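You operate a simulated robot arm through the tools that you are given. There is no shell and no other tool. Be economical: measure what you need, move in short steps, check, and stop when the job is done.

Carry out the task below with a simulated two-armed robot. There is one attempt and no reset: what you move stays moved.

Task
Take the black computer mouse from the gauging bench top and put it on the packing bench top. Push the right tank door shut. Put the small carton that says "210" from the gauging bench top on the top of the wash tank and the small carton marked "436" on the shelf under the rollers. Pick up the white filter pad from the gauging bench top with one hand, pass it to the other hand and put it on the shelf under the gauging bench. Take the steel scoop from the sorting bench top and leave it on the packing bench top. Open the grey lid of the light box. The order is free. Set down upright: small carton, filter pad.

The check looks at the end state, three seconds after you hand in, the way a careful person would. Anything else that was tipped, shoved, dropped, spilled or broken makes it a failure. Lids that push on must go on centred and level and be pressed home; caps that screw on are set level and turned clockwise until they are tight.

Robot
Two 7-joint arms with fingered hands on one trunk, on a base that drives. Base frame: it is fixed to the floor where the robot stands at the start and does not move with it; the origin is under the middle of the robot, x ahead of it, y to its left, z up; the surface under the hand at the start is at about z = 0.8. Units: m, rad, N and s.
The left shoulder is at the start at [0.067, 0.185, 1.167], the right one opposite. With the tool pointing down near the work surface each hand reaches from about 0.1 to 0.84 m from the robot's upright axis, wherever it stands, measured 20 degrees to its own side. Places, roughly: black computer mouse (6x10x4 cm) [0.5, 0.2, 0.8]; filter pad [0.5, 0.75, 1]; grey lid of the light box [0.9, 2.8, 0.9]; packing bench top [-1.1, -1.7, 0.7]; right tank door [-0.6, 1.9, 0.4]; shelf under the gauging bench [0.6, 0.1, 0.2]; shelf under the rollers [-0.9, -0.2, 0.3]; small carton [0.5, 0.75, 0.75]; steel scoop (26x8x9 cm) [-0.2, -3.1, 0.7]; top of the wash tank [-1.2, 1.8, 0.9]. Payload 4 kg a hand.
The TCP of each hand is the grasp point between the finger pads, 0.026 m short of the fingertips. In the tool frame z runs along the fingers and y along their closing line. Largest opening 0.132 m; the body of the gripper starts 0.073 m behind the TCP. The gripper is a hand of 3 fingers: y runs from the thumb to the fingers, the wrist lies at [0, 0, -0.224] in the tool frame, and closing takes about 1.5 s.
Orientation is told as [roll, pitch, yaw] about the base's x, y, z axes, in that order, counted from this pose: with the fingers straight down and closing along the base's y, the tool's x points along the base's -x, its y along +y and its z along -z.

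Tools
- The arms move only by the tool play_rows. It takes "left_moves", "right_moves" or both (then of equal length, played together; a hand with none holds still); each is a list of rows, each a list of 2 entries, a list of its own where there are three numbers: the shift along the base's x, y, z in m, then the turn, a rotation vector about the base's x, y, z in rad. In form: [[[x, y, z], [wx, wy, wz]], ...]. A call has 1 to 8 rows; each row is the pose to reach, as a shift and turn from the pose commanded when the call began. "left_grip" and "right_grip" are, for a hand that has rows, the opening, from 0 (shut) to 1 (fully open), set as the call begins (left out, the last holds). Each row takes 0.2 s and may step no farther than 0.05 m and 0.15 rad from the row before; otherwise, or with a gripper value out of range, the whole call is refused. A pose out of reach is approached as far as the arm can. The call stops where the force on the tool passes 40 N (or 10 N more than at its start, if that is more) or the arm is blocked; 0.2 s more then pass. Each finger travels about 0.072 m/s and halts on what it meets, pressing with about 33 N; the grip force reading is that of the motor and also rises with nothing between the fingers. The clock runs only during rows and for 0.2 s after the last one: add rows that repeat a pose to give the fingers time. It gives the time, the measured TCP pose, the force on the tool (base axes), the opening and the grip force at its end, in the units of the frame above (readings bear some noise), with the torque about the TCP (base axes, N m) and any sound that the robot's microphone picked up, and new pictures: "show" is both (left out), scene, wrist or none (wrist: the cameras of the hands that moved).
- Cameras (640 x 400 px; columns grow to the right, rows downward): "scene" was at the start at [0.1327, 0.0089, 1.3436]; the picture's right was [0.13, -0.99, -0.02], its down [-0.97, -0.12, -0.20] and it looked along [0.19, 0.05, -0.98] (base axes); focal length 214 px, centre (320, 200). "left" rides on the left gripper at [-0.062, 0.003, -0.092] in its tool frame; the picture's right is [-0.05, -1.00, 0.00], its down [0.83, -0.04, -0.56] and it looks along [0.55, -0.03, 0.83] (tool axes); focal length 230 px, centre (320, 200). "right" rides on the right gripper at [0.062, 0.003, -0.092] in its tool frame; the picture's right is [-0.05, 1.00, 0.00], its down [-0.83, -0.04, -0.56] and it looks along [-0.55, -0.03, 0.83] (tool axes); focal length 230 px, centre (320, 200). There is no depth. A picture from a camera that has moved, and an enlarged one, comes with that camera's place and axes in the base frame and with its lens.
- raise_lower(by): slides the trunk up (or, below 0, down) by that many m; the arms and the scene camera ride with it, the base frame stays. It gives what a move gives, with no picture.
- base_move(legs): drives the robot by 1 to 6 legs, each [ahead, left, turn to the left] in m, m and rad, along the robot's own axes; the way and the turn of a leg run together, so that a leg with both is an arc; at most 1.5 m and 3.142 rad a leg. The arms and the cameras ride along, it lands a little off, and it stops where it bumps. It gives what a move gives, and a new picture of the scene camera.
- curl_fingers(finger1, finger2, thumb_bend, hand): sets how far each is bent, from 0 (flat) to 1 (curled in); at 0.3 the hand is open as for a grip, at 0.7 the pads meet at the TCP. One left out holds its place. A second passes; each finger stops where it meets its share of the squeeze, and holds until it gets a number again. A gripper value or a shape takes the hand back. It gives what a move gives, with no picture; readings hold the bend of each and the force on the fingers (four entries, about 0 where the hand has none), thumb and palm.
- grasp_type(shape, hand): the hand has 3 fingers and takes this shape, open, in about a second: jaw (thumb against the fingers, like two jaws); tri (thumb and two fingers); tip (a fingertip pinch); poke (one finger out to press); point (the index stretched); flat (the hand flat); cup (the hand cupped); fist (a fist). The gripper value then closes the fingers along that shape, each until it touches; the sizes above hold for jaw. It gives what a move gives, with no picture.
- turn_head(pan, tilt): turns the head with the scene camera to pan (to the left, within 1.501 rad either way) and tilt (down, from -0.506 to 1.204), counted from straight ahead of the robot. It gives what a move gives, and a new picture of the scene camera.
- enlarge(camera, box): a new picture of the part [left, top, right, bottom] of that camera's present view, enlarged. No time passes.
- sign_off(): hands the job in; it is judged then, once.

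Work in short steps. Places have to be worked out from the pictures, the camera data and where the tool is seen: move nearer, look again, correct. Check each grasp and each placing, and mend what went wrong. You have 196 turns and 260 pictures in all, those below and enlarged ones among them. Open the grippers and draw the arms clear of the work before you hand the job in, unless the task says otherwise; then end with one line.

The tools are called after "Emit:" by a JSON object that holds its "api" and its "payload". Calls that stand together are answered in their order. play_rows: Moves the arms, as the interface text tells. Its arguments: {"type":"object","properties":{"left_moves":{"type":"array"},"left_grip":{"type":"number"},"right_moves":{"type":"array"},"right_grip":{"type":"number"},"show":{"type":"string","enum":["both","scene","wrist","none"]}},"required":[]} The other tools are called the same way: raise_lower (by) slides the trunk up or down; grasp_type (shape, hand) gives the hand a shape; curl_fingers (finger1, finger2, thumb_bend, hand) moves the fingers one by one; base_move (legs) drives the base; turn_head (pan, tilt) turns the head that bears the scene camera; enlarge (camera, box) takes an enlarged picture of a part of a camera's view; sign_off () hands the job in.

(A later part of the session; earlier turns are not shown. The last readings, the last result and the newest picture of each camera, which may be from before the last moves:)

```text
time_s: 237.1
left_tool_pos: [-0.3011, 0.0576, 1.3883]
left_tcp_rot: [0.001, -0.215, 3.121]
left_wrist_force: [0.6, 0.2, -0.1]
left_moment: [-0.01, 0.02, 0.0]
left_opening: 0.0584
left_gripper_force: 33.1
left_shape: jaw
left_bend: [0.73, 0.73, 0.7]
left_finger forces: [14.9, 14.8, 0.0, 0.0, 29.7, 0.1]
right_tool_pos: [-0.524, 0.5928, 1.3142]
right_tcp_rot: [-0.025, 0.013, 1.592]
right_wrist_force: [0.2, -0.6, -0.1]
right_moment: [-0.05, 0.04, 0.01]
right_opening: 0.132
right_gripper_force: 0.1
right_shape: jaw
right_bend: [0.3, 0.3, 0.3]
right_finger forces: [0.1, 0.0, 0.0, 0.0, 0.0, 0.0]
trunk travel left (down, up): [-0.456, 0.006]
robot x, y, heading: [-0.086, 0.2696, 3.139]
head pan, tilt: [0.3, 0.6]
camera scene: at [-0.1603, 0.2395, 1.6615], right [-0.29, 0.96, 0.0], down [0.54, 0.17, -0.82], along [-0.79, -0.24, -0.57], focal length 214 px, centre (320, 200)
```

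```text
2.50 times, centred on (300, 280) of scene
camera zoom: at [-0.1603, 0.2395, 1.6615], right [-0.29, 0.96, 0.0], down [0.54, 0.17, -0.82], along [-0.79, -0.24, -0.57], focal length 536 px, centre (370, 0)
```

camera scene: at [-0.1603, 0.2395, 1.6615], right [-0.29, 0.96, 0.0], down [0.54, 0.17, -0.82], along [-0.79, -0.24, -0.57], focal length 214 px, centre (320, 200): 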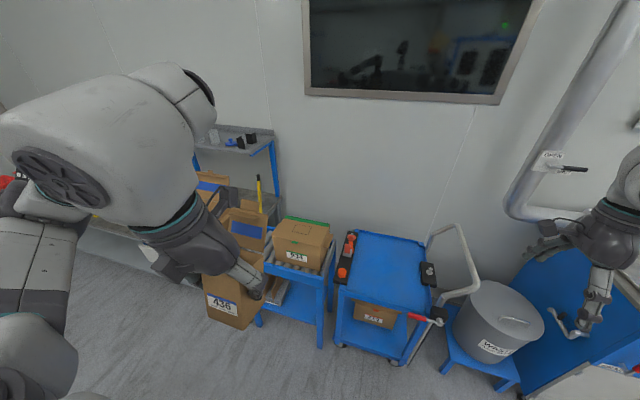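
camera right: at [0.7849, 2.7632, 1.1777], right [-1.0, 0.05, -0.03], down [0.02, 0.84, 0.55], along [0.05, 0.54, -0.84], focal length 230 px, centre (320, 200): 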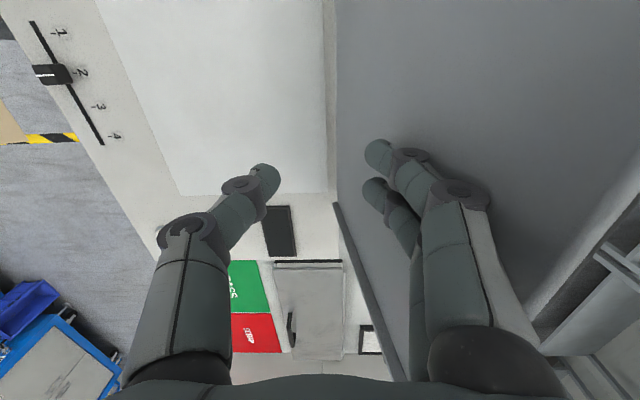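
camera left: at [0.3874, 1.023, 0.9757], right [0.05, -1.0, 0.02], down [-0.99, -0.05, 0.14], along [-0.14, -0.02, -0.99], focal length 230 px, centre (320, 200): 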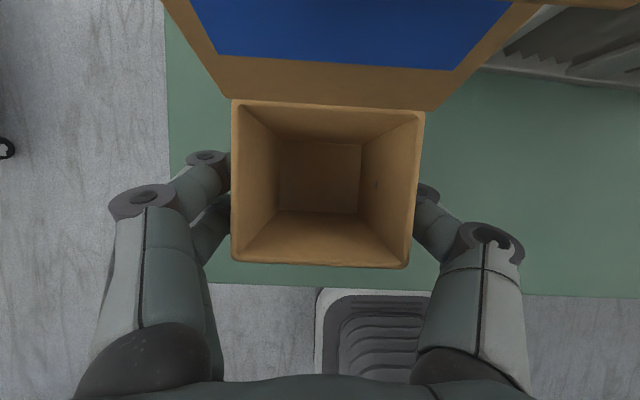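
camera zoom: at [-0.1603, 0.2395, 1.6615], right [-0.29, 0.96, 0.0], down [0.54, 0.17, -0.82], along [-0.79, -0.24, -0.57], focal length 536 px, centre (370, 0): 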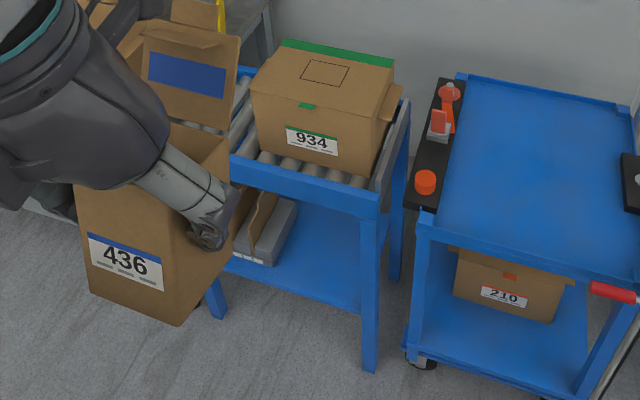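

Shelf ≈z .33, front edge x≈-.77, free y -.18…+.04. I bring the right arm back, then lower the trunk.

Emit:
{"api": "play_rows", "payload": {"right_moves": [[[0.04, 0, 0], [0, 0, 0.1]], [[0.08, 0, 0], [0, 0, 0.2]], [[0.12, 0, 0], [0, 0, 0.3]], [[0.15, 0, 0], [0, 0, 0.4]]], "left_moves": [[[-0.02, -0.02, -0.02], [0, 0.06, 0]], [[-0.04, -0.04, -0.04], [0, 0.12, 0]], [[-0.06, -0.06, -0.06], [0, 0.18, 0]], [[-0.08, -0.08, -0.08], [0, 0.235, 0]]], "show": "none"}}

Emit:
{"api": "raise_lower", "payload": {"by": -0.44}}

Emit:
{"api": "turn_head", "payload": {"pan": 0.3, "tilt": 0.35}}

```text
time_s: 238.3
left_tool_pos: [-0.4125, -0.0187, 1.4463]
left_tcp_rot: [0.013, -0.836, 3.112]
left_wrist_force: [-0.2, 0.2, -0.8]
left_moment: [0.02, -0.02, 0.02]
left_opening: 0.0584
left_gripper_force: 33.1
left_shape: jaw
left_bend: [0.73, 0.73, 0.7]
left_finger forces: [15.0, 14.9, 0.1, 0.0, 29.9, 0.1]
left hand out of reach, approached as far as the arm can: row 2, 3, 4
right_tool_pos: [-0.3896, 0.5953, 1.2935]
right_tcp_rot: [-0.108, 0.036, 1.96]
right_wrist_force: [-0.8, 0.6, -0.9]
right_moment: [0.01, 0.0, -0.02]
right_opening: 0.1319
right_gripper_force: 0.1
right_shape: jaw
right_bend: [0.3, 0.3, 0.3]
right_finger forces: [0.0, 0.0, 0.0, 0.0, 0.1, 0.1]
right hand out of reach, approached as far as the arm can: row 4
trunk travel left (down, up): [-0.456, 0.006]
robot x, y, heading: [-0.0872, 0.265, 3.139]
head pan, tilt: [0.3, 0.6]
stopped in row 4 (left hand): the arm was blocked; the commanded pose is now the measured one
```

```text
refused: -0.44 is not a number from -0.4 to 0.4
```

```text
time_s: 239.1
left_tool_pos: [-0.4103, -0.0184, 1.4451]
left_tcp_rot: [0.015, -0.835, 3.111]
left_wrist_force: [0.3, 0.4, -0.9]
left_moment: [0.04, -0.02, 0.01]
left_opening: 0.0583
left_gripper_force: 32.9
left_shape: jaw
left_bend: [0.73, 0.73, 0.7]
left_finger forces: [15.0, 15.1, 0.0, 0.0, 30.0, 0.2]
right_tool_pos: [-0.3898, 0.5938, 1.2957]
right_tcp_rot: [-0.105, 0.037, 1.96]
right_wrist_force: [-0.1, -1.1, 0.1]
right_moment: [-0.02, 0.01, 0.01]
right_opening: 0.132
right_gripper_force: 0.1
right_shape: jaw
right_bend: [0.3, 0.3, 0.3]
right_finger forces: [0.0, 0.0, 0.1, 0.0, 0.0, 0.0]
trunk travel left (down, up): [-0.456, 0.006]
robot x, y, heading: [-0.0893, 0.2632, 3.138]
head pan, tilt: [0.3, 0.351]
camera scene: at [-0.1647, 0.238, 1.6842], right [-0.3, 0.96, 0.0], down [0.33, 0.1, -0.94], along [-0.9, -0.28, -0.34], focal length 214 px, centre (320, 200)
```

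scene: 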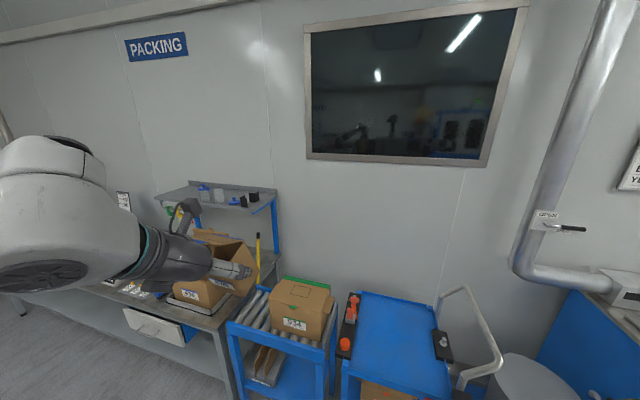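

The left arm met its limits up there. Lower the trunk in steps to regain room.

Emit:
{"api": "raise_lower", "payload": {"by": -0.2}}

Emit:
{"api": "play_rows", "payload": {"left_moves": [[[-0.02, -0.02, -0.03], [0, -0.1, 0]], [[-0.03, -0.03, -0.06], [0, -0.2, 0]], [[-0.04, -0.04, -0.1], [0, -0.3, 0]], [[-0.05, -0.05, -0.14], [0, -0.383, 0]], [[-0.06, -0.05, -0.18], [0, -0.383, 0]], [[-0.07, -0.05, -0.22], [0, -0.383, 0]]], "show": "scene"}}

```text
time_s: 241.2
left_tool_pos: [-0.4457, -0.0179, 1.2084]
left_tcp_rot: [0.008, -0.732, 3.113]
left_wrist_force: [-0.6, 0.4, 0.5]
left_moment: [-0.01, 0.02, -0.01]
left_opening: 0.0585
left_gripper_force: 33.6
left_shape: jaw
left_bend: [0.73, 0.73, 0.7]
left_finger forces: [15.0, 15.1, 0.0, 0.1, 30.2, 0.2]
right_tool_pos: [-0.4099, 0.5946, 1.0595]
right_tcp_rot: [-0.205, 0.078, 1.952]
right_wrist_force: [0.1, 0.4, -0.3]
right_moment: [0.0, -0.03, 0.02]
right_opening: 0.1317
right_gripper_force: 0.0
right_shape: jaw
right_bend: [0.3, 0.3, 0.3]
right_finger forces: [0.1, 0.0, 0.0, 0.1, 0.0, 0.0]
trunk travel left (down, up): [-0.256, 0.206]
robot x, y, heading: [-0.0789, 0.2633, 3.144]
head pan, tilt: [0.3, 0.351]
```

```text
time_s: 242.6
left_tool_pos: [-0.5161, -0.0704, 0.9838]
left_tcp_rot: [-0.002, -0.348, 3.12]
left_wrist_force: [-0.2, 0.5, -0.2]
left_moment: [0.0, 0.0, -0.01]
left_opening: 0.0585
left_gripper_force: 33.3
left_shape: jaw
left_bend: [0.73, 0.73, 0.7]
left_finger forces: [15.0, 15.1, 0.0, 0.0, 30.1, 0.1]
right_tool_pos: [-0.4109, 0.5936, 1.0595]
right_tcp_rot: [-0.206, 0.077, 1.953]
right_wrist_force: [0.2, 0.8, -0.1]
right_moment: [0.03, 0.02, -0.01]
right_opening: 0.132
right_gripper_force: 0.1
right_shape: jaw
right_bend: [0.3, 0.3, 0.3]
right_finger forces: [0.0, 0.0, 0.0, 0.0, 0.0, 0.0]
trunk travel left (down, up): [-0.256, 0.206]
robot x, y, heading: [-0.0816, 0.2692, 3.138]
head pan, tilt: [0.3, 0.351]
camera scene: at [-0.2295, 0.2375, 1.4688], right [-0.29, 0.96, -0.03], down [0.43, 0.1, -0.9], along [-0.85, -0.28, -0.44], focal length 214 px, centre (320, 200)
```

scene: 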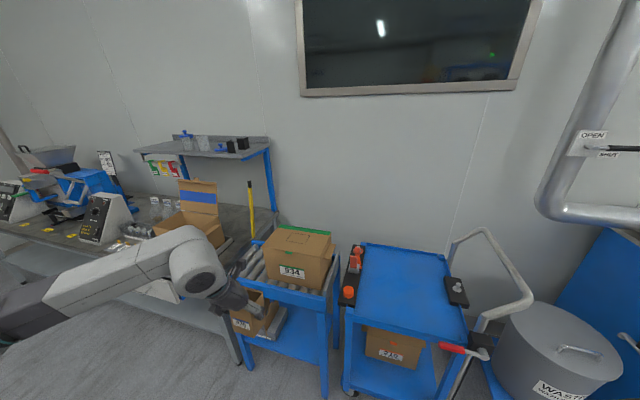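

Good. Lower the trunk another 0.25.

Emit:
{"api": "raise_lower", "payload": {"by": -0.25}}

Emit:
{"api": "play_rows", "payload": {"left_moves": [[[0.01, 0, -0.03], [0, 0.0, 0]], [[0.01, 0, -0.07], [0, 0, 0]], [[0.01, 0, -0.11], [0, 0, 0]], [[0.01, 0, -0.15], [0, 0, 0]]], "show": "scene"}}

```text
time_s: 245.2
left_tool_pos: [-0.5239, -0.0687, 0.6886]
left_tcp_rot: [-0.003, -0.237, 3.121]
left_wrist_force: [0.2, 0.2, -0.6]
left_moment: [0.01, -0.04, 0.02]
left_opening: 0.0585
left_gripper_force: 33.5
left_shape: jaw
left_bend: [0.73, 0.73, 0.7]
left_finger forces: [15.0, 15.0, 0.1, 0.0, 29.9, 0.1]
right_tool_pos: [-0.4475, 0.5954, 0.6554]
right_tcp_rot: [-0.594, 0.222, 1.894]
right_wrist_force: [-0.2, 0.3, -0.3]
right_moment: [0.0, 0.02, 0.02]
right_opening: 0.1319
right_gripper_force: 0.1
right_shape: jaw
right_bend: [0.3, 0.3, 0.3]
right_finger forces: [0.0, 0.0, 0.0, 0.0, 0.0, 0.0]
trunk travel left (down, up): [-0.006, 0.456]
robot x, y, heading: [-0.0868, 0.2674, 3.141]
head pan, tilt: [0.3, 0.351]
```

```text
time_s: 246.2
left_tool_pos: [-0.5139, -0.0697, 0.5352]
left_tcp_rot: [-0.004, -0.236, 3.124]
left_wrist_force: [-1.0, 0.5, 0.1]
left_moment: [-0.01, -0.01, -0.02]
left_opening: 0.0585
left_gripper_force: 33.0
left_shape: jaw
left_bend: [0.73, 0.73, 0.7]
left_finger forces: [14.9, 15.0, 0.1, 0.0, 30.0, 0.0]
right_tool_pos: [-0.4479, 0.5945, 0.6541]
right_tcp_rot: [-0.594, 0.223, 1.895]
right_wrist_force: [-0.6, 0.4, -0.2]
right_moment: [0.02, -0.02, 0.02]
right_opening: 0.1319
right_gripper_force: 0.0
right_shape: jaw
right_bend: [0.3, 0.3, 0.3]
right_finger forces: [0.1, 0.1, 0.0, 0.0, 0.1, 0.0]
trunk travel left (down, up): [-0.006, 0.456]
robot x, y, heading: [-0.0876, 0.2639, 3.143]
head pan, tilt: [0.3, 0.351]
camera scene: at [-0.4458, 0.2374, 1.1007], right [-0.26, 0.96, -0.15], down [0.76, 0.1, -0.65], along [-0.6, -0.28, -0.75], focal length 214 px, centre (320, 200)
```

scene: 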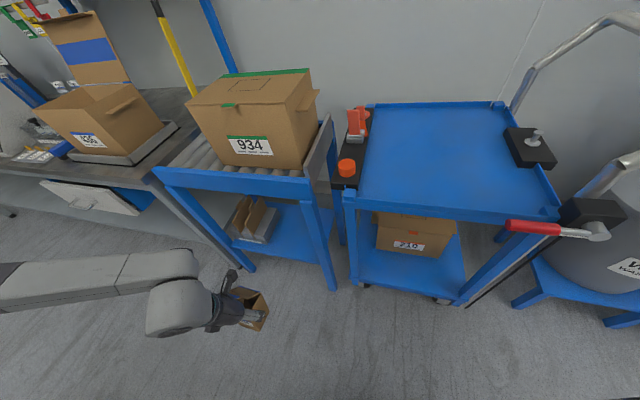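

Geometry: shelf ≈.35, beam underside ≈.69, free y -.17…+.04. Tilt the hand to -.452 and lower to z≈.455 in front.

Emit:
{"api": "play_rows", "payload": {"left_moves": [[[0, 0, -0.02], [0, 0.072, 0]], [[0, 0, -0.04], [0, 0.144, 0]], [[0, 0.002, -0.06], [0, 0.216, 0]], [[0, 0.004, -0.08], [0, 0.216, 0]], [[-0.04, 0.004, -0.08], [0, 0.216, 0]], [[-0.08, 0.004, -0.08], [0, 0.216, 0]], [[-0.12, 0.004, -0.08], [0, 0.216, 0]], [[-0.16, 0.004, -0.08], [0, 0.216, 0]]], "show": "scene"}}

```text
time_s: 248.0
left_tool_pos: [-0.6724, -0.0629, 0.4544]
left_tcp_rot: [0.001, -0.454, 3.119]
left_wrist_force: [0.8, -0.2, -0.8]
left_moment: [-0.02, 0.01, 0.01]
left_opening: 0.0586
left_gripper_force: 33.2
left_shape: jaw
left_bend: [0.73, 0.73, 0.7]
left_finger forces: [15.0, 14.8, 0.0, 0.1, 29.7, 0.1]
right_tool_pos: [-0.4479, 0.5954, 0.6551]
right_tcp_rot: [-0.596, 0.221, 1.894]
right_wrist_force: [0.7, 0.0, 0.4]
right_moment: [0.02, -0.02, -0.04]
right_opening: 0.132
right_gripper_force: 0.1
right_shape: jaw
right_bend: [0.3, 0.3, 0.3]
right_finger forces: [0.1, 0.0, 0.1, 0.0, 0.1, 0.0]
trunk travel left (down, up): [-0.006, 0.456]
robot x, y, heading: [-0.0862, 0.2657, 3.145]
head pan, tilt: [0.3, 0.351]
camera scene: at [-0.4458, 0.2383, 1.1007], right [-0.26, 0.96, -0.15], down [0.76, 0.1, -0.65], along [-0.6, -0.28, -0.75], focal length 214 px, centre (320, 200)
```

scene: 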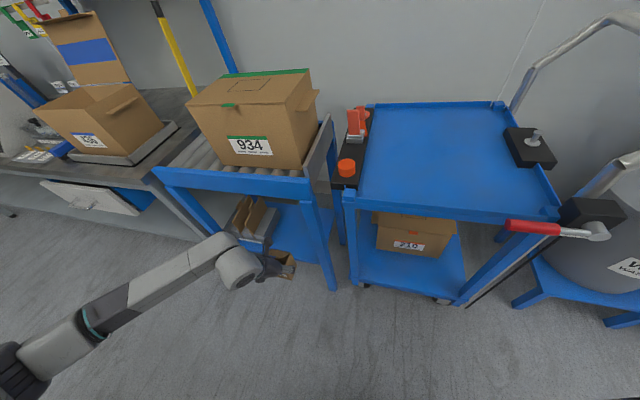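

Good reach. Advance 0.14 into the shelf space.

Emit:
{"api": "play_rows", "payload": {"left_moves": [[[-0.035, 0, 0], [0, 0, 0]], [[-0.07, 0, 0], [0, 0, 0]], [[-0.105, 0, 0], [0, 0, 0]], [[-0.14, 0, 0], [0, 0, 0]], [[-0.14, 0, 0], [0, 0, 0]]], "show": "both"}}

```text
time_s: 249.2
left_tool_pos: [-0.8094, -0.0633, 0.4591]
left_tcp_rot: [0.001, -0.451, 3.121]
left_wrist_force: [0.1, 0.3, -0.7]
left_moment: [0.0, 0.0, 0.0]
left_opening: 0.058
left_gripper_force: 33.4
left_shape: jaw
left_bend: [0.73, 0.73, 0.7]
left_finger forces: [14.9, 14.8, 0.0, 0.1, 29.7, 0.0]
right_tool_pos: [-0.4474, 0.5955, 0.6536]
right_tcp_rot: [-0.595, 0.221, 1.894]
right_wrist_force: [-0.3, -0.5, 0.2]
right_moment: [0.01, -0.01, 0.03]
right_opening: 0.1318
right_gripper_force: 0.1
right_shape: jaw
right_bend: [0.3, 0.3, 0.3]
right_finger forces: [0.0, 0.0, 0.0, 0.0, 0.0, 0.1]
trunk travel left (down, up): [-0.006, 0.456]
robot x, y, heading: [-0.0844, 0.2656, 3.143]
head pan, tilt: [0.3, 0.351]
camera scene: at [-0.4451, 0.2383, 1.1012], right [-0.26, 0.96, -0.15], down [0.75, 0.1, -0.65], along [-0.6, -0.28, -0.75], focal length 214 px, centre (320, 200)
camera left: at [-0.8262, -0.0672, 0.5691], right [-0.02, 1.0, 0.02], down [0.99, 0.02, 0.14], along [0.14, 0.03, -0.99], focal length 230 px, centre (320, 200)
```

scene: 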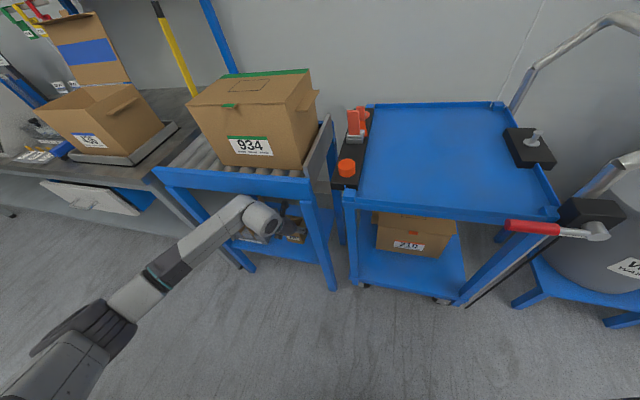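
left: 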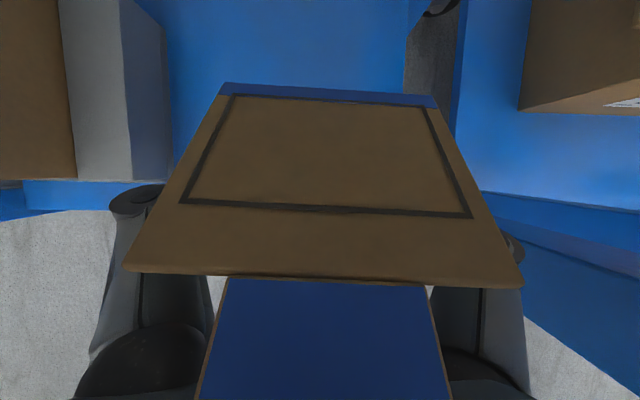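

The carton's flap leans on the hand, no forces. Lower to contact in small steps.

Emit:
{"api": "play_rows", "payload": {"left_moves": [[[0, 0, -0.012], [0, 0, 0]], [[0, 0, -0.02], [0, 0, 0]], [[0, 0, -0.027], [0, 0, 0]], [[0, 0, -0.034], [0, 0, 0]], [[0, 0, -0.041], [0, 0, 0]], [[0, 0, -0.048], [0, 0, 0]]], "show": "wrist"}}

```text
time_s: 250.6
left_tool_pos: [-0.8137, -0.0659, 0.4098]
left_tcp_rot: [0.003, -0.452, 3.12]
left_wrist_force: [-0.1, -0.5, 0.1]
left_moment: [-0.02, 0.02, 0.0]
left_opening: 0.0585
left_gripper_force: 32.5
left_shape: jaw
left_bend: [0.73, 0.73, 0.7]
left_finger forces: [14.9, 14.8, 0.0, 0.0, 29.7, 0.0]
right_tool_pos: [-0.4463, 0.5944, 0.6549]
right_tcp_rot: [-0.596, 0.22, 1.895]
right_wrist_force: [-0.3, -0.3, 0.0]
right_moment: [0.01, -0.02, -0.02]
right_opening: 0.1318
right_gripper_force: 0.0
right_shape: jaw
right_bend: [0.3, 0.3, 0.3]
right_finger forces: [0.0, 0.0, 0.0, 0.0, 0.1, 0.0]
trunk travel left (down, up): [-0.006, 0.456]
robot x, y, heading: [-0.0841, 0.2609, 3.146]
head pan, tilt: [0.3, 0.351]
camera left: at [-0.8294, -0.0698, 0.52], right [-0.03, 1.0, 0.02], down [0.99, 0.02, 0.14], along [0.14, 0.03, -0.99], focal length 230 px, centre (320, 200)
```

left: 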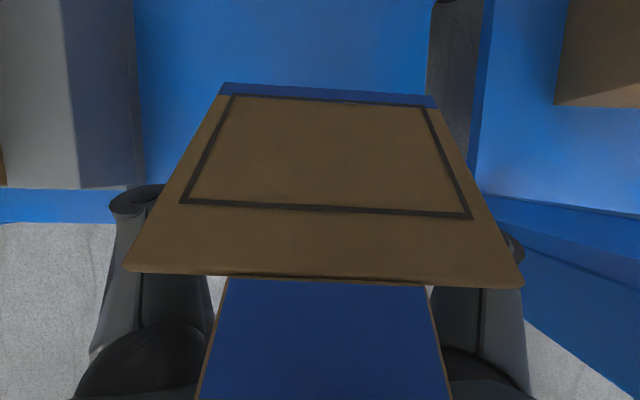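

No contact yet, and the shelf's front edge appears at x≈-.784, so move 3 cm further in, then lower on.

Emit:
{"api": "play_rows", "payload": {"left_moves": [[[-0.015, 0, 0.003], [0, 0, 0]], [[-0.03, 0, 0.003], [0, 0, 0]], [[-0.035, 0, 0.0], [0, 0, 0]], [[-0.035, 0, -0.006], [0, 0, 0]], [[-0.035, 0, -0.012], [0, 0, 0]], [[-0.035, 0, -0.018], [0, 0, 0]], [[-0.035, 0, -0.024], [0, 0, 0]]], "show": "wrist"}}

```text
time_s: 252.2
left_tool_pos: [-0.8483, -0.0647, 0.385]
left_tcp_rot: [-0.001, -0.452, 3.12]
left_wrist_force: [-0.5, -0.1, -0.8]
left_moment: [0.03, 0.01, -0.01]
left_opening: 0.0581
left_gripper_force: 32.8
left_shape: jaw
left_bend: [0.73, 0.73, 0.7]
left_finger forces: [14.9, 14.8, 0.0, 0.0, 29.7, 0.1]
right_tool_pos: [-0.4461, 0.595, 0.6548]
right_tcp_rot: [-0.595, 0.221, 1.893]
right_wrist_force: [0.2, 0.0, -0.2]
right_moment: [0.0, 0.0, 0.0]
right_opening: 0.1318
right_gripper_force: 0.0
right_shape: jaw
right_bend: [0.3, 0.3, 0.3]
right_finger forces: [0.2, 0.0, 0.0, 0.1, 0.1, 0.1]
trunk travel left (down, up): [-0.006, 0.456]
robot x, y, heading: [-0.0843, 0.2644, 3.142]
head pan, tilt: [0.3, 0.351]
camera left: at [-0.8633, -0.0686, 0.4956], right [-0.02, 1.0, 0.02], down [0.99, 0.02, 0.14], along [0.14, 0.03, -0.99], focal length 230 px, centre (320, 200)
```

left: 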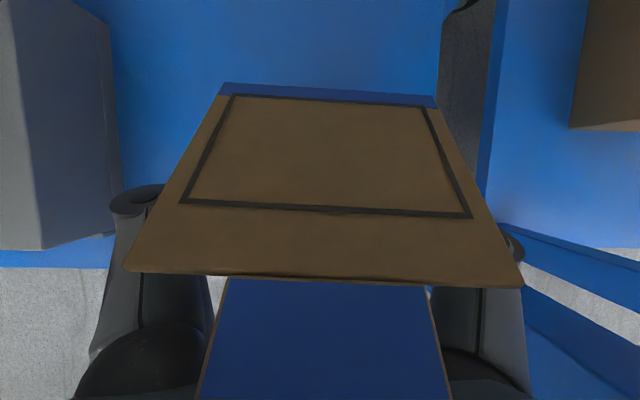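

Still free. Continue lowering.

Emit:
{"api": "play_rows", "payload": {"left_moves": [[[0, 0, -0.007], [0, 0, 0]], [[0, 0, -0.014], [0, 0, 0]], [[0, 0, -0.021], [0, 0, 0]], [[0, 0, -0.028], [0, 0, 0]], [[0, 0, -0.035], [0, 0, 0]]], "show": "wrist"}}

```text
time_s: 253.6
left_tool_pos: [-0.8552, -0.0638, 0.3636]
left_tcp_rot: [-0.005, -0.472, 3.124]
left_wrist_force: [6.0, 0.8, 26.0]
left_moment: [-0.16, 0.11, 0.01]
left_opening: 0.0588
left_gripper_force: 33.5
left_shape: jaw
left_bend: [0.74, 0.74, 0.71]
left_finger forces: [17.7, 17.5, 0.0, 0.1, 35.8, 0.0]
right_tool_pos: [-0.4456, 0.5951, 0.6545]
right_tcp_rot: [-0.592, 0.22, 1.895]
right_wrist_force: [-0.1, -0.8, -0.3]
right_moment: [-0.02, -0.02, 0.01]
right_opening: 0.1317
right_gripper_force: 0.0
right_shape: jaw
right_bend: [0.3, 0.3, 0.3]
right_finger forces: [0.1, 0.1, 0.0, 0.1, 0.0, 0.0]
trunk travel left (down, up): [-0.006, 0.456]
robot x, y, heading: [-0.087, 0.2635, -3.142]
head pan, tilt: [0.3, 0.351]
stopped in row 5 (left hand): the force on the tool passed its limit at 42 N (the readings are from after the stop); the commanded pose is now the measured one
camera left: at [-0.8683, -0.0685, 0.4727], right [-0.03, 1.0, 0.03], down [0.99, 0.02, 0.12], along [0.12, 0.03, -0.99], focal length 230 px, centre (320, 200)
```

left: 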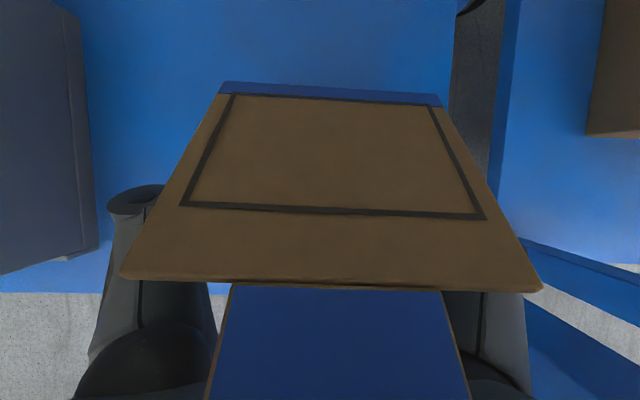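

Contact: shelf ≈.295. Ease up and open the hand partially.

Emit:
{"api": "play_rows", "payload": {"left_moves": [[[0, 0, 0.004], [0, -0.02, 0]], [[0, 0, 0.004], [0, -0.02, 0]]], "show": "none"}}

Emit:
{"api": "play_rows", "payload": {"left_moves": [[[0, 0, 0], [0, 0, 0]], [[0, 0, 0], [0, 0, 0]], [[0, 0, 0], [0, 0, 0]], [[0, 0, 0], [0, 0, 0]], [[0, 0, 0], [0, 0, 0]], [[0, 0, 0], [0, 0, 0]]], "left_grip": 0.8, "show": "wrist"}}

```text
time_s: 254.2
left_tool_pos: [-0.8539, -0.0639, 0.3627]
left_tcp_rot: [-0.003, -0.447, 3.123]
left_wrist_force: [-7.1, 0.5, 19.8]
left_moment: [-0.12, 0.28, -0.08]
left_opening: 0.0588
left_gripper_force: 33.0
left_shape: jaw
left_bend: [0.74, 0.74, 0.71]
left_finger forces: [17.6, 17.0, 0.0, 0.0, 35.1, 0.0]
right_tool_pos: [-0.4463, 0.5948, 0.6552]
right_tcp_rot: [-0.592, 0.222, 1.898]
right_wrist_force: [-0.7, 0.3, 0.3]
right_moment: [0.0, 0.02, 0.01]
right_opening: 0.1316
right_gripper_force: 0.1
right_shape: jaw
right_bend: [0.3, 0.3, 0.3]
right_finger forces: [0.0, 0.0, 0.0, 0.1, 0.0, 0.0]
trunk travel left (down, up): [-0.006, 0.456]
robot x, y, heading: [-0.0822, 0.2613, 3.139]
head pan, tilt: [0.3, 0.351]
```

```text
time_s: 255.6
left_tool_pos: [-0.8509, -0.0652, 0.359]
left_tcp_rot: [-0.004, -0.442, 3.123]
left_wrist_force: [-0.2, -0.3, 1.2]
left_moment: [0.03, 0.01, -0.01]
left_opening: 0.1052
left_gripper_force: 0.0
left_shape: jaw
left_bend: [0.59, 0.59, 0.56]
left_finger forces: [0.1, 0.0, 0.0, 0.0, 0.0, 0.1]
right_tool_pos: [-0.4471, 0.5949, 0.6551]
right_tcp_rot: [-0.595, 0.221, 1.896]
right_wrist_force: [-0.1, -0.2, 0.0]
right_moment: [0.01, -0.02, 0.03]
right_opening: 0.1319
right_gripper_force: 0.0
right_shape: jaw
right_bend: [0.3, 0.3, 0.3]
right_finger forces: [0.0, 0.1, 0.1, 0.0, 0.0, 0.0]
trunk travel left (down, up): [-0.006, 0.456]
robot x, y, heading: [-0.0829, 0.2635, -3.146]
head pan, tilt: [0.3, 0.351]
camera left: at [-0.8686, -0.069, 0.4688], right [-0.03, 1.0, 0.03], down [0.99, 0.02, 0.15], along [0.15, 0.03, -0.99], focal length 230 px, centre (320, 200)
```

left: 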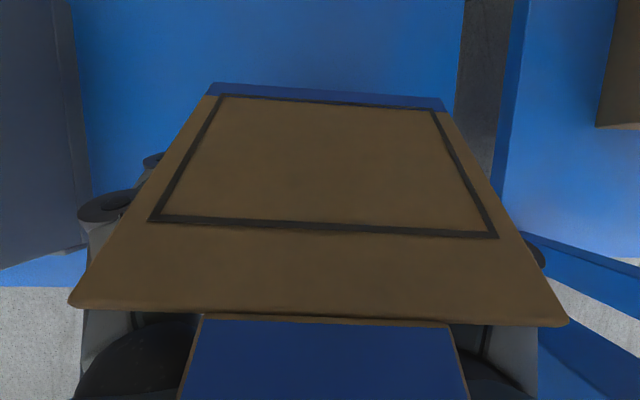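

Released; the carton stands. Draw the hand straight back slowly.

Emit:
{"api": "play_rows", "payload": {"left_moves": [[[0.01, 0, 0.004], [0, 0, 0]], [[0.025, 0, 0.006], [0, 0, 0]], [[0.04, 0, 0.008], [0, 0, 0]], [[0.06, 0, 0.01], [0, 0, 0]]], "show": "both"}}

```text
time_s: 256.6
left_tool_pos: [-0.7901, -0.0634, 0.3685]
left_tcp_rot: [-0.004, -0.443, 3.122]
left_wrist_force: [0.6, -1.0, 0.0]
left_moment: [0.02, 0.02, 0.02]
left_opening: 0.1053
left_gripper_force: 0.0
left_shape: jaw
left_bend: [0.59, 0.59, 0.56]
left_finger forces: [0.0, 0.0, 0.0, 0.1, 0.0, 0.1]
right_tool_pos: [-0.4452, 0.5948, 0.6559]
right_tcp_rot: [-0.596, 0.22, 1.896]
right_wrist_force: [-0.1, -0.6, 0.1]
right_moment: [0.0, 0.0, 0.02]
right_opening: 0.1321
right_gripper_force: 0.1
right_shape: jaw
right_bend: [0.3, 0.3, 0.3]
right_finger forces: [0.0, 0.0, 0.0, 0.0, 0.1, 0.0]
trunk travel left (down, up): [-0.006, 0.456]
robot x, y, heading: [-0.0855, 0.263, 3.145]
head pan, tilt: [0.3, 0.351]
camera scene: at [-0.4447, 0.2382, 1.1012], right [-0.26, 0.96, -0.15], down [0.75, 0.1, -0.65], along [-0.6, -0.28, -0.75], focal length 214 px, centre (320, 200)
camera left: at [-0.8074, -0.0681, 0.4793], right [-0.03, 1.0, 0.03], down [0.99, 0.02, 0.15], along [0.15, 0.03, -0.99], focal length 230 px, centre (320, 200)
```

scene: 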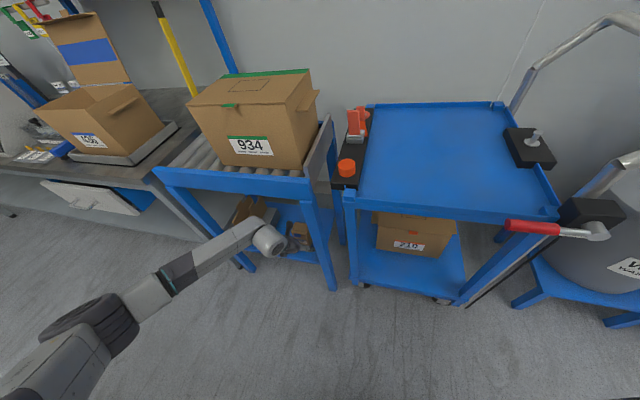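
left: 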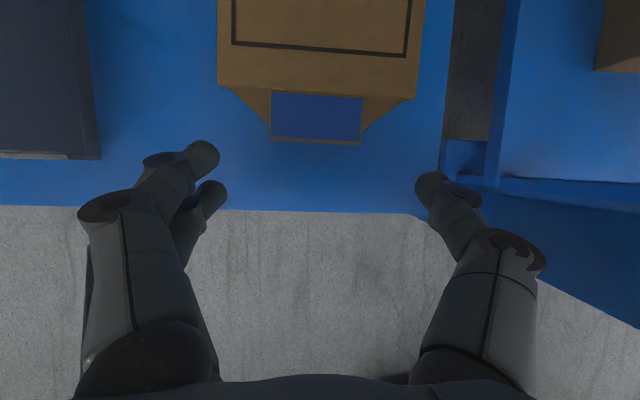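

Carton stands on the shelf with its flap over. Retract fully.

Emit:
{"api": "play_rows", "payload": {"left_moves": [[[0.04, 0, 0.0], [0, 0, 0]], [[0.08, 0, 0.0], [0, 0, 0]], [[0.12, 0, 0.01], [0, 0, 0]], [[0.16, 0, 0.03], [0, 0, 0]], [[0.2, 0, 0.05], [0, 0, 0]], [[0.23, 0, 0.08], [0, 0, 0]], [[0.25, 0, 0.12], [0, 0, 0]], [[0.25, 0, 0.16], [0, 0, 0]]], "left_grip": 1, "show": "scene"}}

Emit:
{"api": "enlarge", "payload": {"camera": "scene", "box": [180, 150, 360, 310]}}

```text
time_s: 258.4
left_tool_pos: [-0.5402, -0.0626, 0.5281]
left_tcp_rot: [-0.004, -0.44, 3.122]
left_wrist_force: [0.1, -0.7, -0.7]
left_moment: [0.01, 0.0, 0.01]
left_opening: 0.1319
left_gripper_force: 0.1
left_shape: jaw
left_bend: [0.3, 0.3, 0.3]
left_finger forces: [0.1, 0.0, 0.0, 0.0, 0.0, 0.0]
right_tool_pos: [-0.4466, 0.5951, 0.6548]
right_tcp_rot: [-0.593, 0.223, 1.897]
right_wrist_force: [-0.5, -0.7, 0.0]
right_moment: [0.01, -0.02, -0.01]
right_opening: 0.1319
right_gripper_force: 0.1
right_shape: jaw
right_bend: [0.3, 0.3, 0.3]
right_finger forces: [0.0, 0.0, 0.0, 0.1, 0.0, 0.0]
trunk travel left (down, up): [-0.006, 0.456]
robot x, y, heading: [-0.0844, 0.2706, 3.139]
head pan, tilt: [0.3, 0.351]
camera scene: at [-0.4446, 0.2386, 1.1013], right [-0.26, 0.96, -0.15], down [0.75, 0.1, -0.65], along [-0.6, -0.28, -0.75], focal length 214 px, centre (320, 200)
```

scene: 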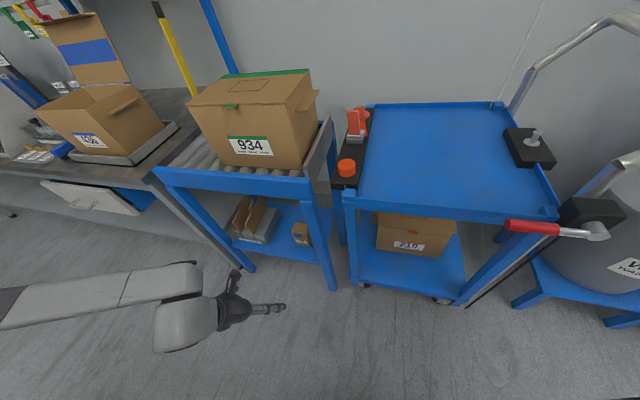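

```text
2.50 times, centred on (270, 230) of scene
camera zoom: at [-0.4446, 0.2386, 1.1013], right [-0.26, 0.96, -0.15], down [0.75, 0.1, -0.65], along [-0.6, -0.28, -0.75], focal length 536 px, centre (445, 125)
```

zoom: 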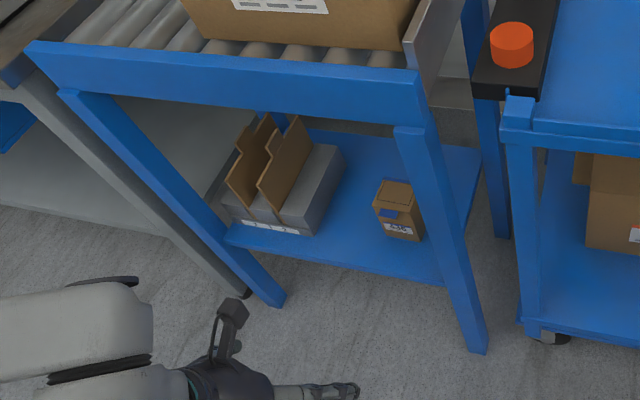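

436 stands upright on the shelf. Now the mouse: raise the trunk and hands, then turn around to the bench.

Emit:
{"api": "raise_lower", "payload": {"by": 0.35}}

Emit:
{"api": "play_rows", "payload": {"left_moves": [[[0.02, 0, 0.045], [0, 0, 0]], [[0.04, 0, 0.09], [0, 0, 0]], [[0.06, 0, 0.135], [0, 0, 0]], [[0.08, 0, 0.18], [0, 0, 0]], [[0.08, 0, 0.225], [0, 0, 0]], [[0.08, 0, 0.26], [0, 0, 0]]], "right_moves": [[[0, 0, 0.04], [0, 0, 0.13]], [[0, 0, 0.08], [0, 0, 0.26]], [[0, 0, 0.12], [0, 0, 0.39]], [[0, 0, 0.16], [0, 0, 0.52]], [[0, 0, 0.18], [0, 0, 0.65]], [[0, 0, 0.18], [0, 0, 0.78]]], "show": "none"}}

```text
time_s: 261.8
left_tool_pos: [-0.5421, -0.0646, 0.8782]
left_tcp_rot: [-0.003, -0.441, 3.122]
left_wrist_force: [-0.7, -0.8, -0.4]
left_moment: [-0.01, -0.01, -0.01]
left_opening: 0.1318
left_gripper_force: 0.0
left_shape: jaw
left_bend: [0.3, 0.3, 0.3]
left_finger forces: [0.1, 0.0, 0.1, 0.0, 0.0, 0.1]
right_tool_pos: [-0.4461, 0.5946, 1.0049]
right_tcp_rot: [-0.596, 0.222, 1.894]
right_wrist_force: [0.0, -0.1, -0.7]
right_moment: [0.01, -0.01, -0.01]
right_opening: 0.1319
right_gripper_force: 0.0
right_shape: jaw
right_bend: [0.3, 0.3, 0.3]
right_finger forces: [0.0, 0.0, 0.0, 0.0, 0.1, 0.1]
trunk travel left (down, up): [-0.356, 0.106]
robot x, y, heading: [-0.0827, 0.2673, -3.141]
head pan, tilt: [0.3, 0.351]
```

```text
time_s: 263.2
left_tool_pos: [-0.4597, -0.0632, 1.1407]
left_tcp_rot: [-0.004, -0.443, 3.123]
left_wrist_force: [0.3, 1.2, 0.7]
left_moment: [-0.03, 0.0, 0.0]
left_opening: 0.132
left_gripper_force: 0.1
left_shape: jaw
left_bend: [0.3, 0.3, 0.3]
left_finger forces: [0.0, 0.0, 0.1, 0.0, 0.0, 0.0]
right_tool_pos: [-0.4451, 0.5961, 1.1869]
right_tcp_rot: [-0.595, 0.224, 2.675]
right_wrist_force: [0.3, -0.7, 0.2]
right_moment: [-0.02, 0.0, -0.02]
right_opening: 0.1318
right_gripper_force: 0.0
right_shape: jaw
right_bend: [0.3, 0.3, 0.3]
right_finger forces: [0.0, 0.1, 0.0, 0.1, 0.0, 0.1]
trunk travel left (down, up): [-0.356, 0.106]
robot x, y, heading: [-0.0838, 0.2624, 3.137]
head pan, tilt: [0.3, 0.351]
```

Turn around to face the bench and shift to y≈.45.

Emit:
{"api": "base_move", "payload": {"legs": [[0, 0, -3.13], [0.05, 0.18, 0]]}}

```text
time_s: 272.2
left_tool_pos: [0.3551, 0.7634, 1.1406]
left_tcp_rot: [-0.002, -0.441, -0.044]
left_wrist_force: [-0.2, -0.3, 0.8]
left_moment: [0.01, 0.04, 0.01]
left_opening: 0.132
left_gripper_force: 0.1
left_shape: jaw
left_bend: [0.3, 0.3, 0.3]
left_finger forces: [0.0, 0.0, 0.1, 0.1, 0.1, 0.0]
right_tool_pos: [0.3265, 0.104, 1.1868]
right_tcp_rot: [-0.592, 0.222, -0.489]
right_wrist_force: [1.0, -0.4, 0.9]
right_moment: [-0.03, -0.01, -0.05]
right_opening: 0.1316
right_gripper_force: 0.0
right_shape: jaw
right_bend: [0.3, 0.3, 0.3]
right_finger forces: [0.0, 0.0, 0.0, 0.0, 0.0, 0.0]
trunk travel left (down, up): [-0.356, 0.106]
robot x, y, heading: [-0.0312, 0.4453, -0.028]
head pan, tilt: [0.3, 0.351]
camera scene: at [0.0671, 0.4689, 1.5807], right [0.27, -0.96, -0.01], down [-0.36, -0.09, -0.93], along [0.89, 0.26, -0.37], focal length 214 px, centre (320, 200)
```

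scene: 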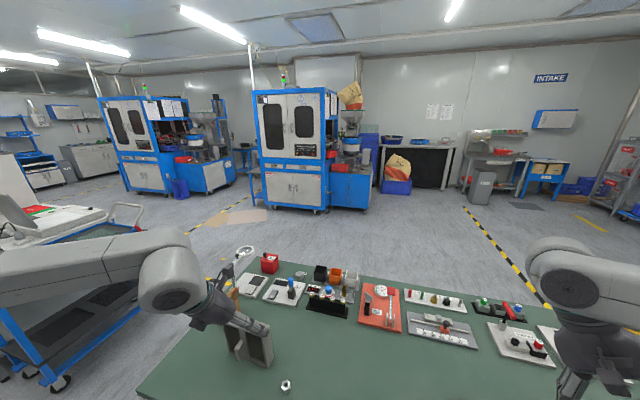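

Move the right hand above the mouse, vertical with yaw ≈-.45.

Emit:
{"api": "play_rows", "payload": {"right_moves": [[[0.025, 0.012, -0.03], [0.071, -0.0765, -0.005]], [[0.05, 0.025, -0.06], [0.142, -0.153, -0.01]], [[0.075, 0.038, -0.09], [0.214, -0.23, -0.015]], [[0.1, 0.05, -0.12], [0.285, -0.306, -0.02]], [[0.125, 0.063, -0.15], [0.356, -0.383, -0.025]], [[0.146, 0.076, -0.18], [0.4275, -0.459, -0.03]], [[0.146, 0.076, -0.18], [0.4275, -0.459, -0.03]]], "show": "wrist"}}

```text
time_s: 273.8
left_tool_pos: [0.3549, 0.7647, 1.14]
left_tcp_rot: [-0.002, -0.443, -0.042]
left_wrist_force: [0.5, 0.7, -0.5]
left_moment: [-0.01, 0.01, -0.03]
left_opening: 0.1319
left_gripper_force: 0.1
left_shape: jaw
left_bend: [0.3, 0.3, 0.3]
left_finger forces: [0.0, 0.0, 0.1, 0.1, 0.0, 0.0]
right_tool_pos: [0.472, 0.1817, 1.0062]
right_tcp_rot: [-0.003, -0.001, -0.452]
right_wrist_force: [0.6, 0.1, -0.4]
right_moment: [0.02, -0.03, 0.0]
right_opening: 0.1319
right_gripper_force: 0.0
right_shape: jaw
right_bend: [0.3, 0.3, 0.3]
right_finger forces: [0.0, 0.0, 0.0, 0.0, 0.0, 0.0]
trunk travel left (down, up): [-0.356, 0.106]
robot x, y, heading: [-0.0297, 0.4444, -0.021]
head pan, tilt: [0.3, 0.351]
camera right: at [0.4162, 0.2106, 1.098], right [0.48, 0.88, 0.0], down [0.73, -0.4, 0.56], along [0.49, -0.27, -0.83], focal length 230 px, centre (320, 200)
```

right: 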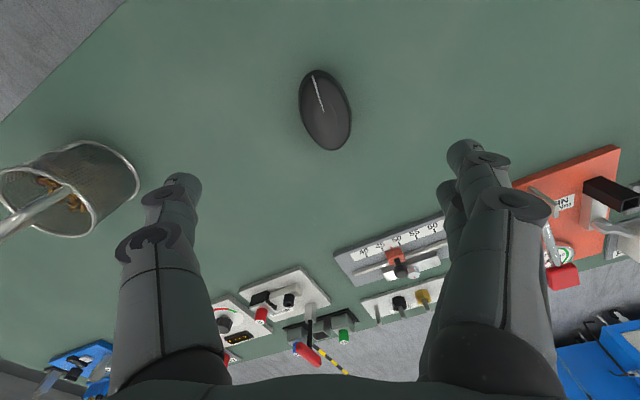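

Mouse centre ≈[.476,.185], yaw ≈-.22. Adjust and descend to z≈.829.

Emit:
{"api": "play_rows", "payload": {"right_moves": [[[0.002, 0.002, -0.04], [0, 0, 0.12]], [[0.004, 0.004, -0.08], [0, 0, 0.23]], [[0.004, 0.004, -0.12], [0, 0, 0.23]], [[0.004, 0.004, -0.15], [0, 0, 0.23]], [[0.004, 0.004, -0.17], [0, 0, 0.23]], [[0.004, 0.004, -0.177], [0, 0, 0.23]]], "show": "wrist"}}

```text
time_s: 275.2
left_tool_pos: [0.3564, 0.7665, 1.1404]
left_tcp_rot: [-0.002, -0.442, -0.042]
left_wrist_force: [-0.1, -0.1, -0.1]
left_moment: [-0.01, -0.02, -0.02]
left_opening: 0.1318
left_gripper_force: 0.0
left_shape: jaw
left_bend: [0.3, 0.3, 0.3]
left_finger forces: [0.0, 0.1, 0.0, 0.0, 0.0, 0.1]
right_tool_pos: [0.4788, 0.1865, 0.8303]
right_tcp_rot: [-0.003, -0.001, -0.223]
right_wrist_force: [0.3, -0.3, -0.3]
right_moment: [-0.01, -0.01, -0.02]
right_opening: 0.132
right_gripper_force: 0.1
right_shape: jaw
right_bend: [0.3, 0.3, 0.3]
right_finger forces: [0.1, 0.1, 0.0, 0.0, 0.1, 0.0]
trunk travel left (down, up): [-0.356, 0.106]
robot x, y, heading: [-0.0265, 0.4481, -0.021]
head pan, tilt: [0.3, 0.351]
camera right: at [0.4176, 0.203, 0.9223], right [0.27, 0.96, 0.0], down [0.8, -0.22, 0.56], along [0.53, -0.15, -0.83], focal length 230 px, centre (320, 200)
```

right: 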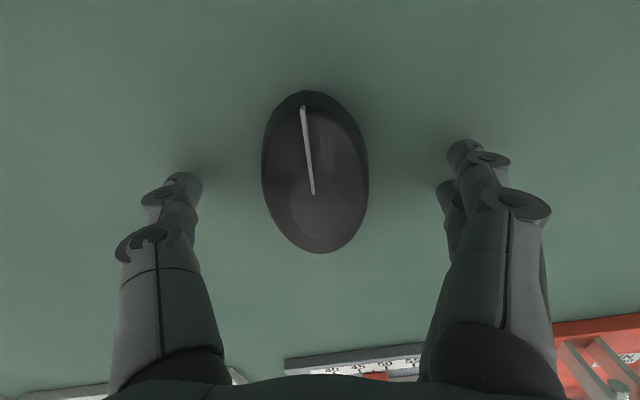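

Well aligned. Close on the mouse.

Emit:
{"api": "play_rows", "payload": {"right_moves": [[[0, 0, 0], [0, 0, 0]], [[0, 0, 0], [0, 0, 0]], [[0, 0, 0], [0, 0, 0]], [[0, 0, 0], [0, 0, 0]], [[0, 0, 0], [0, 0, 0]], [[0, 0, 0], [0, 0, 0]], [[0, 0, 0], [0, 0, 0]]], "right_grip": 0, "show": "none"}}

Emit:
{"api": "play_rows", "payload": {"right_moves": [[[0, 0, 0.04], [0, 0, 0]], [[0, 0, 0.09], [0, 0, 0]], [[0, 0, 0.14], [0, 0, 0]], [[0, 0, 0.19], [0, 0, 0]], [[0, 0, 0.23], [0, 0, 0]], [[-0.04, 0, 0.26], [0, 0, 0]], [[-0.08, 0, 0.28], [0, 0, 0]]], "show": "wrist"}}

```text
time_s: 276.8
left_tool_pos: [0.3555, 0.7654, 1.1393]
left_tcp_rot: [-0.005, -0.443, -0.042]
left_wrist_force: [1.3, -1.2, -0.5]
left_moment: [0.02, 0.01, 0.04]
left_opening: 0.1318
left_gripper_force: 0.0
left_shape: jaw
left_bend: [0.3, 0.3, 0.3]
left_finger forces: [0.1, 0.0, 0.0, 0.1, 0.0, 0.0]
right_tool_pos: [0.4781, 0.1865, 0.8318]
right_tcp_rot: [-0.002, 0.001, -0.223]
right_wrist_force: [-0.3, 0.3, 0.6]
right_moment: [-0.03, 0.0, 0.01]
right_opening: 0.0488
right_gripper_force: 33.7
right_shape: jaw
right_bend: [0.73, 0.73, 0.7]
right_finger forces: [14.5, 14.5, 0.1, 0.0, 29.0, 0.0]
trunk travel left (down, up): [-0.356, 0.106]
robot x, y, heading: [-0.0291, 0.4474, -0.024]
head pan, tilt: [0.3, 0.351]
```

```text
time_s: 278.4
left_tool_pos: [0.3551, 0.7636, 1.1408]
left_tcp_rot: [-0.004, -0.444, -0.042]
left_wrist_force: [-0.7, 0.2, 0.6]
left_moment: [-0.02, -0.03, 0.04]
left_opening: 0.1318
left_gripper_force: 0.0
left_shape: jaw
left_bend: [0.3, 0.3, 0.3]
left_finger forces: [0.0, 0.1, 0.0, 0.0, 0.0, 0.1]
right_tool_pos: [0.398, 0.184, 1.1093]
right_tcp_rot: [-0.003, -0.002, -0.22]
right_wrist_force: [0.3, 0.6, -0.7]
right_moment: [-0.03, -0.01, 0.0]
right_opening: 0.0482
right_gripper_force: 33.1
right_shape: jaw
right_bend: [0.73, 0.73, 0.7]
right_finger forces: [14.2, 14.3, 0.0, 0.0, 28.5, 0.0]
trunk travel left (down, up): [-0.356, 0.106]
robot x, y, heading: [-0.0269, 0.4451, -0.022]
head pan, tilt: [0.3, 0.351]
camera right: at [0.3372, 0.2, 1.2021], right [0.27, 0.96, 0.0], down [0.8, -0.22, 0.56], along [0.53, -0.15, -0.83], focal length 230 px, centre (320, 200)
```

right: 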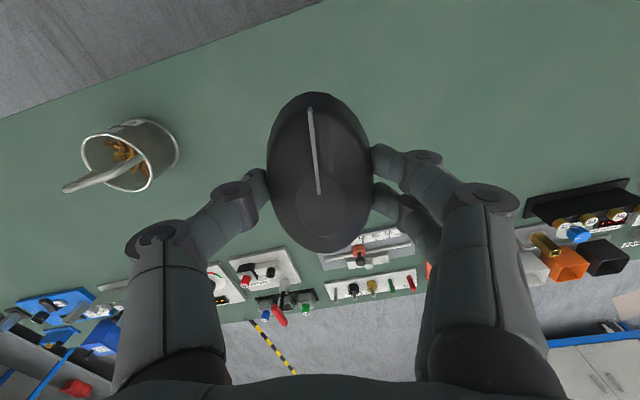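

Mouse held. Back off and turn right (south) to look toward packing and sorting benches.

Emit:
{"api": "base_move", "payload": {"legs": [[-0.25, 0, 0], [0, 0, -1.55]]}}

Emit:
{"api": "turn_head", "payload": {"pan": -0.2, "tilt": 0.3}}

```text
time_s: 284.1
left_tool_pos: [0.0276, 0.0571, 1.1393]
left_tcp_rot: [-0.004, -0.441, -1.637]
left_wrist_force: [-0.2, -0.1, 0.2]
left_moment: [-0.03, 0.0, 0.0]
left_opening: 0.1318
left_gripper_force: 0.1
left_shape: jaw
left_bend: [0.3, 0.3, 0.3]
left_finger forces: [0.0, 0.0, 0.1, 0.0, 0.0, 0.0]
right_tool_pos: [-0.5522, 0.0284, 1.1087]
right_tcp_rot: [-0.004, 0.0, -1.815]
right_wrist_force: [-0.2, 1.0, 0.1]
right_moment: [0.02, 0.01, 0.02]
right_opening: 0.0481
right_gripper_force: 33.5
right_shape: jaw
right_bend: [0.73, 0.73, 0.7]
right_finger forces: [14.1, 14.2, 0.0, 0.1, 28.5, 0.0]
trunk travel left (down, up): [-0.356, 0.106]
robot x, y, heading: [-0.2822, 0.449, -1.616]
head pan, tilt: [0.3, 0.351]
camera scene: at [-0.2593, 0.353, 1.5805], right [-0.97, -0.25, -0.01], down [-0.09, 0.36, -0.93], along [0.24, -0.9, -0.37], focal length 214 px, centre (320, 200)
```

scene: 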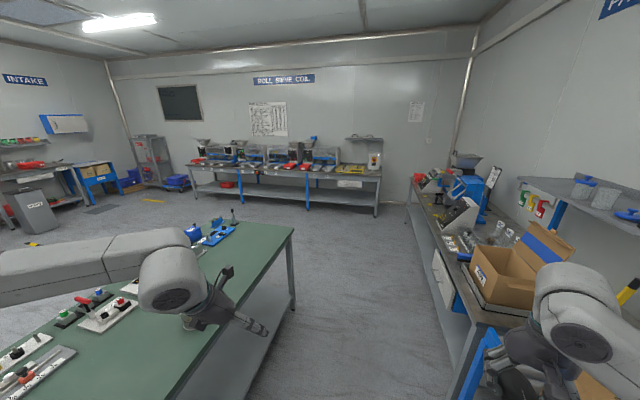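

```text
time_s: 285.0
left_tool_pos: [0.0295, 0.0583, 1.1396]
left_tcp_rot: [-0.002, -0.442, -1.637]
left_wrist_force: [0.1, -0.1, -0.3]
left_moment: [-0.01, -0.01, -0.01]
left_opening: 0.1319
left_gripper_force: 0.0
left_shape: jaw
left_bend: [0.3, 0.3, 0.3]
left_finger forces: [0.0, 0.1, 0.0, 0.0, 0.0, 0.0]
right_tool_pos: [-0.5519, 0.0286, 1.1096]
right_tcp_rot: [-0.004, 0.0, -1.817]
right_wrist_force: [-0.1, -0.1, -1.5]
right_moment: [0.0, 0.04, -0.03]
right_opening: 0.0481
right_gripper_force: 32.8
right_shape: jaw
right_bend: [0.73, 0.73, 0.7]
right_finger forces: [14.1, 14.4, 0.0, 0.1, 28.3, 0.1]
trunk travel left (down, up): [-0.356, 0.106]
robot x, y, heading: [-0.2803, 0.4455, -1.619]
head pan, tilt: [-0.201, 0.3]
camera scene: at [-0.3055, 0.3524, 1.5852], right [-0.97, 0.24, 0.01], down [0.07, 0.32, -0.95], along [-0.23, -0.92, -0.32], focal length 214 px, centre (320, 200)
```

scene: 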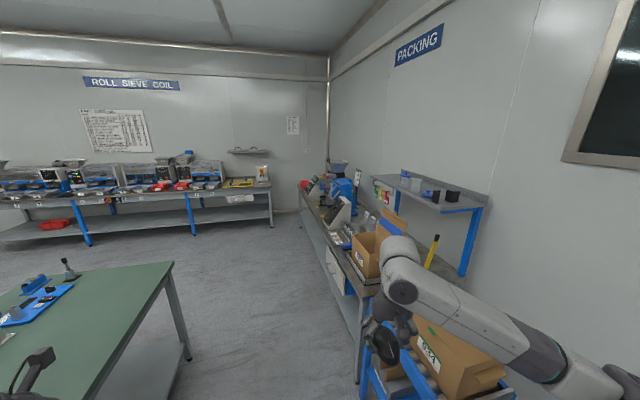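

Route south is free. Shift left to x≈0 first, then drive to y≈-1.9.

Emit:
{"api": "base_move", "payload": {"legs": [[0.1, 0.27, 0.045], [1.3, 0, 0], [0.9, 0, 0]]}}

```text
time_s: 297.4
left_tool_pos: [0.2891, -2.2158, 1.1407]
left_tcp_rot: [-0.004, -0.443, -1.619]
left_wrist_force: [-0.5, 0.2, 0.1]
left_moment: [0.01, -0.01, -0.01]
left_opening: 0.1317
left_gripper_force: 0.0
left_shape: jaw
left_bend: [0.3, 0.3, 0.3]
left_finger forces: [0.0, 0.0, 0.0, 0.0, 0.0, 0.0]
right_tool_pos: [-0.2932, -2.2566, 1.1105]
right_tcp_rot: [-0.004, 0.0, -1.799]
right_wrist_force: [-0.2, 0.2, -1.2]
right_moment: [0.0, 0.0, 0.03]
right_opening: 0.0483
right_gripper_force: 33.2
right_shape: jaw
right_bend: [0.73, 0.73, 0.7]
right_finger forces: [14.2, 14.3, 0.0, 0.0, 28.5, 0.1]
trunk travel left (down, up): [-0.356, 0.106]
robot x, y, heading: [-0.0274, -1.8267, -1.604]
head pan, tilt: [-0.201, 0.3]
camera scene: at [-0.0519, -1.9276, 1.5852], right [-0.97, 0.23, 0.01], down [0.07, 0.32, -0.95], along [-0.22, -0.92, -0.32], focal length 214 px, centre (320, 200)
```

scene: 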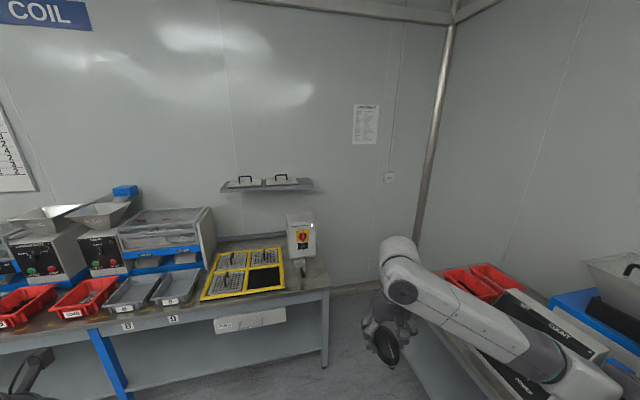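

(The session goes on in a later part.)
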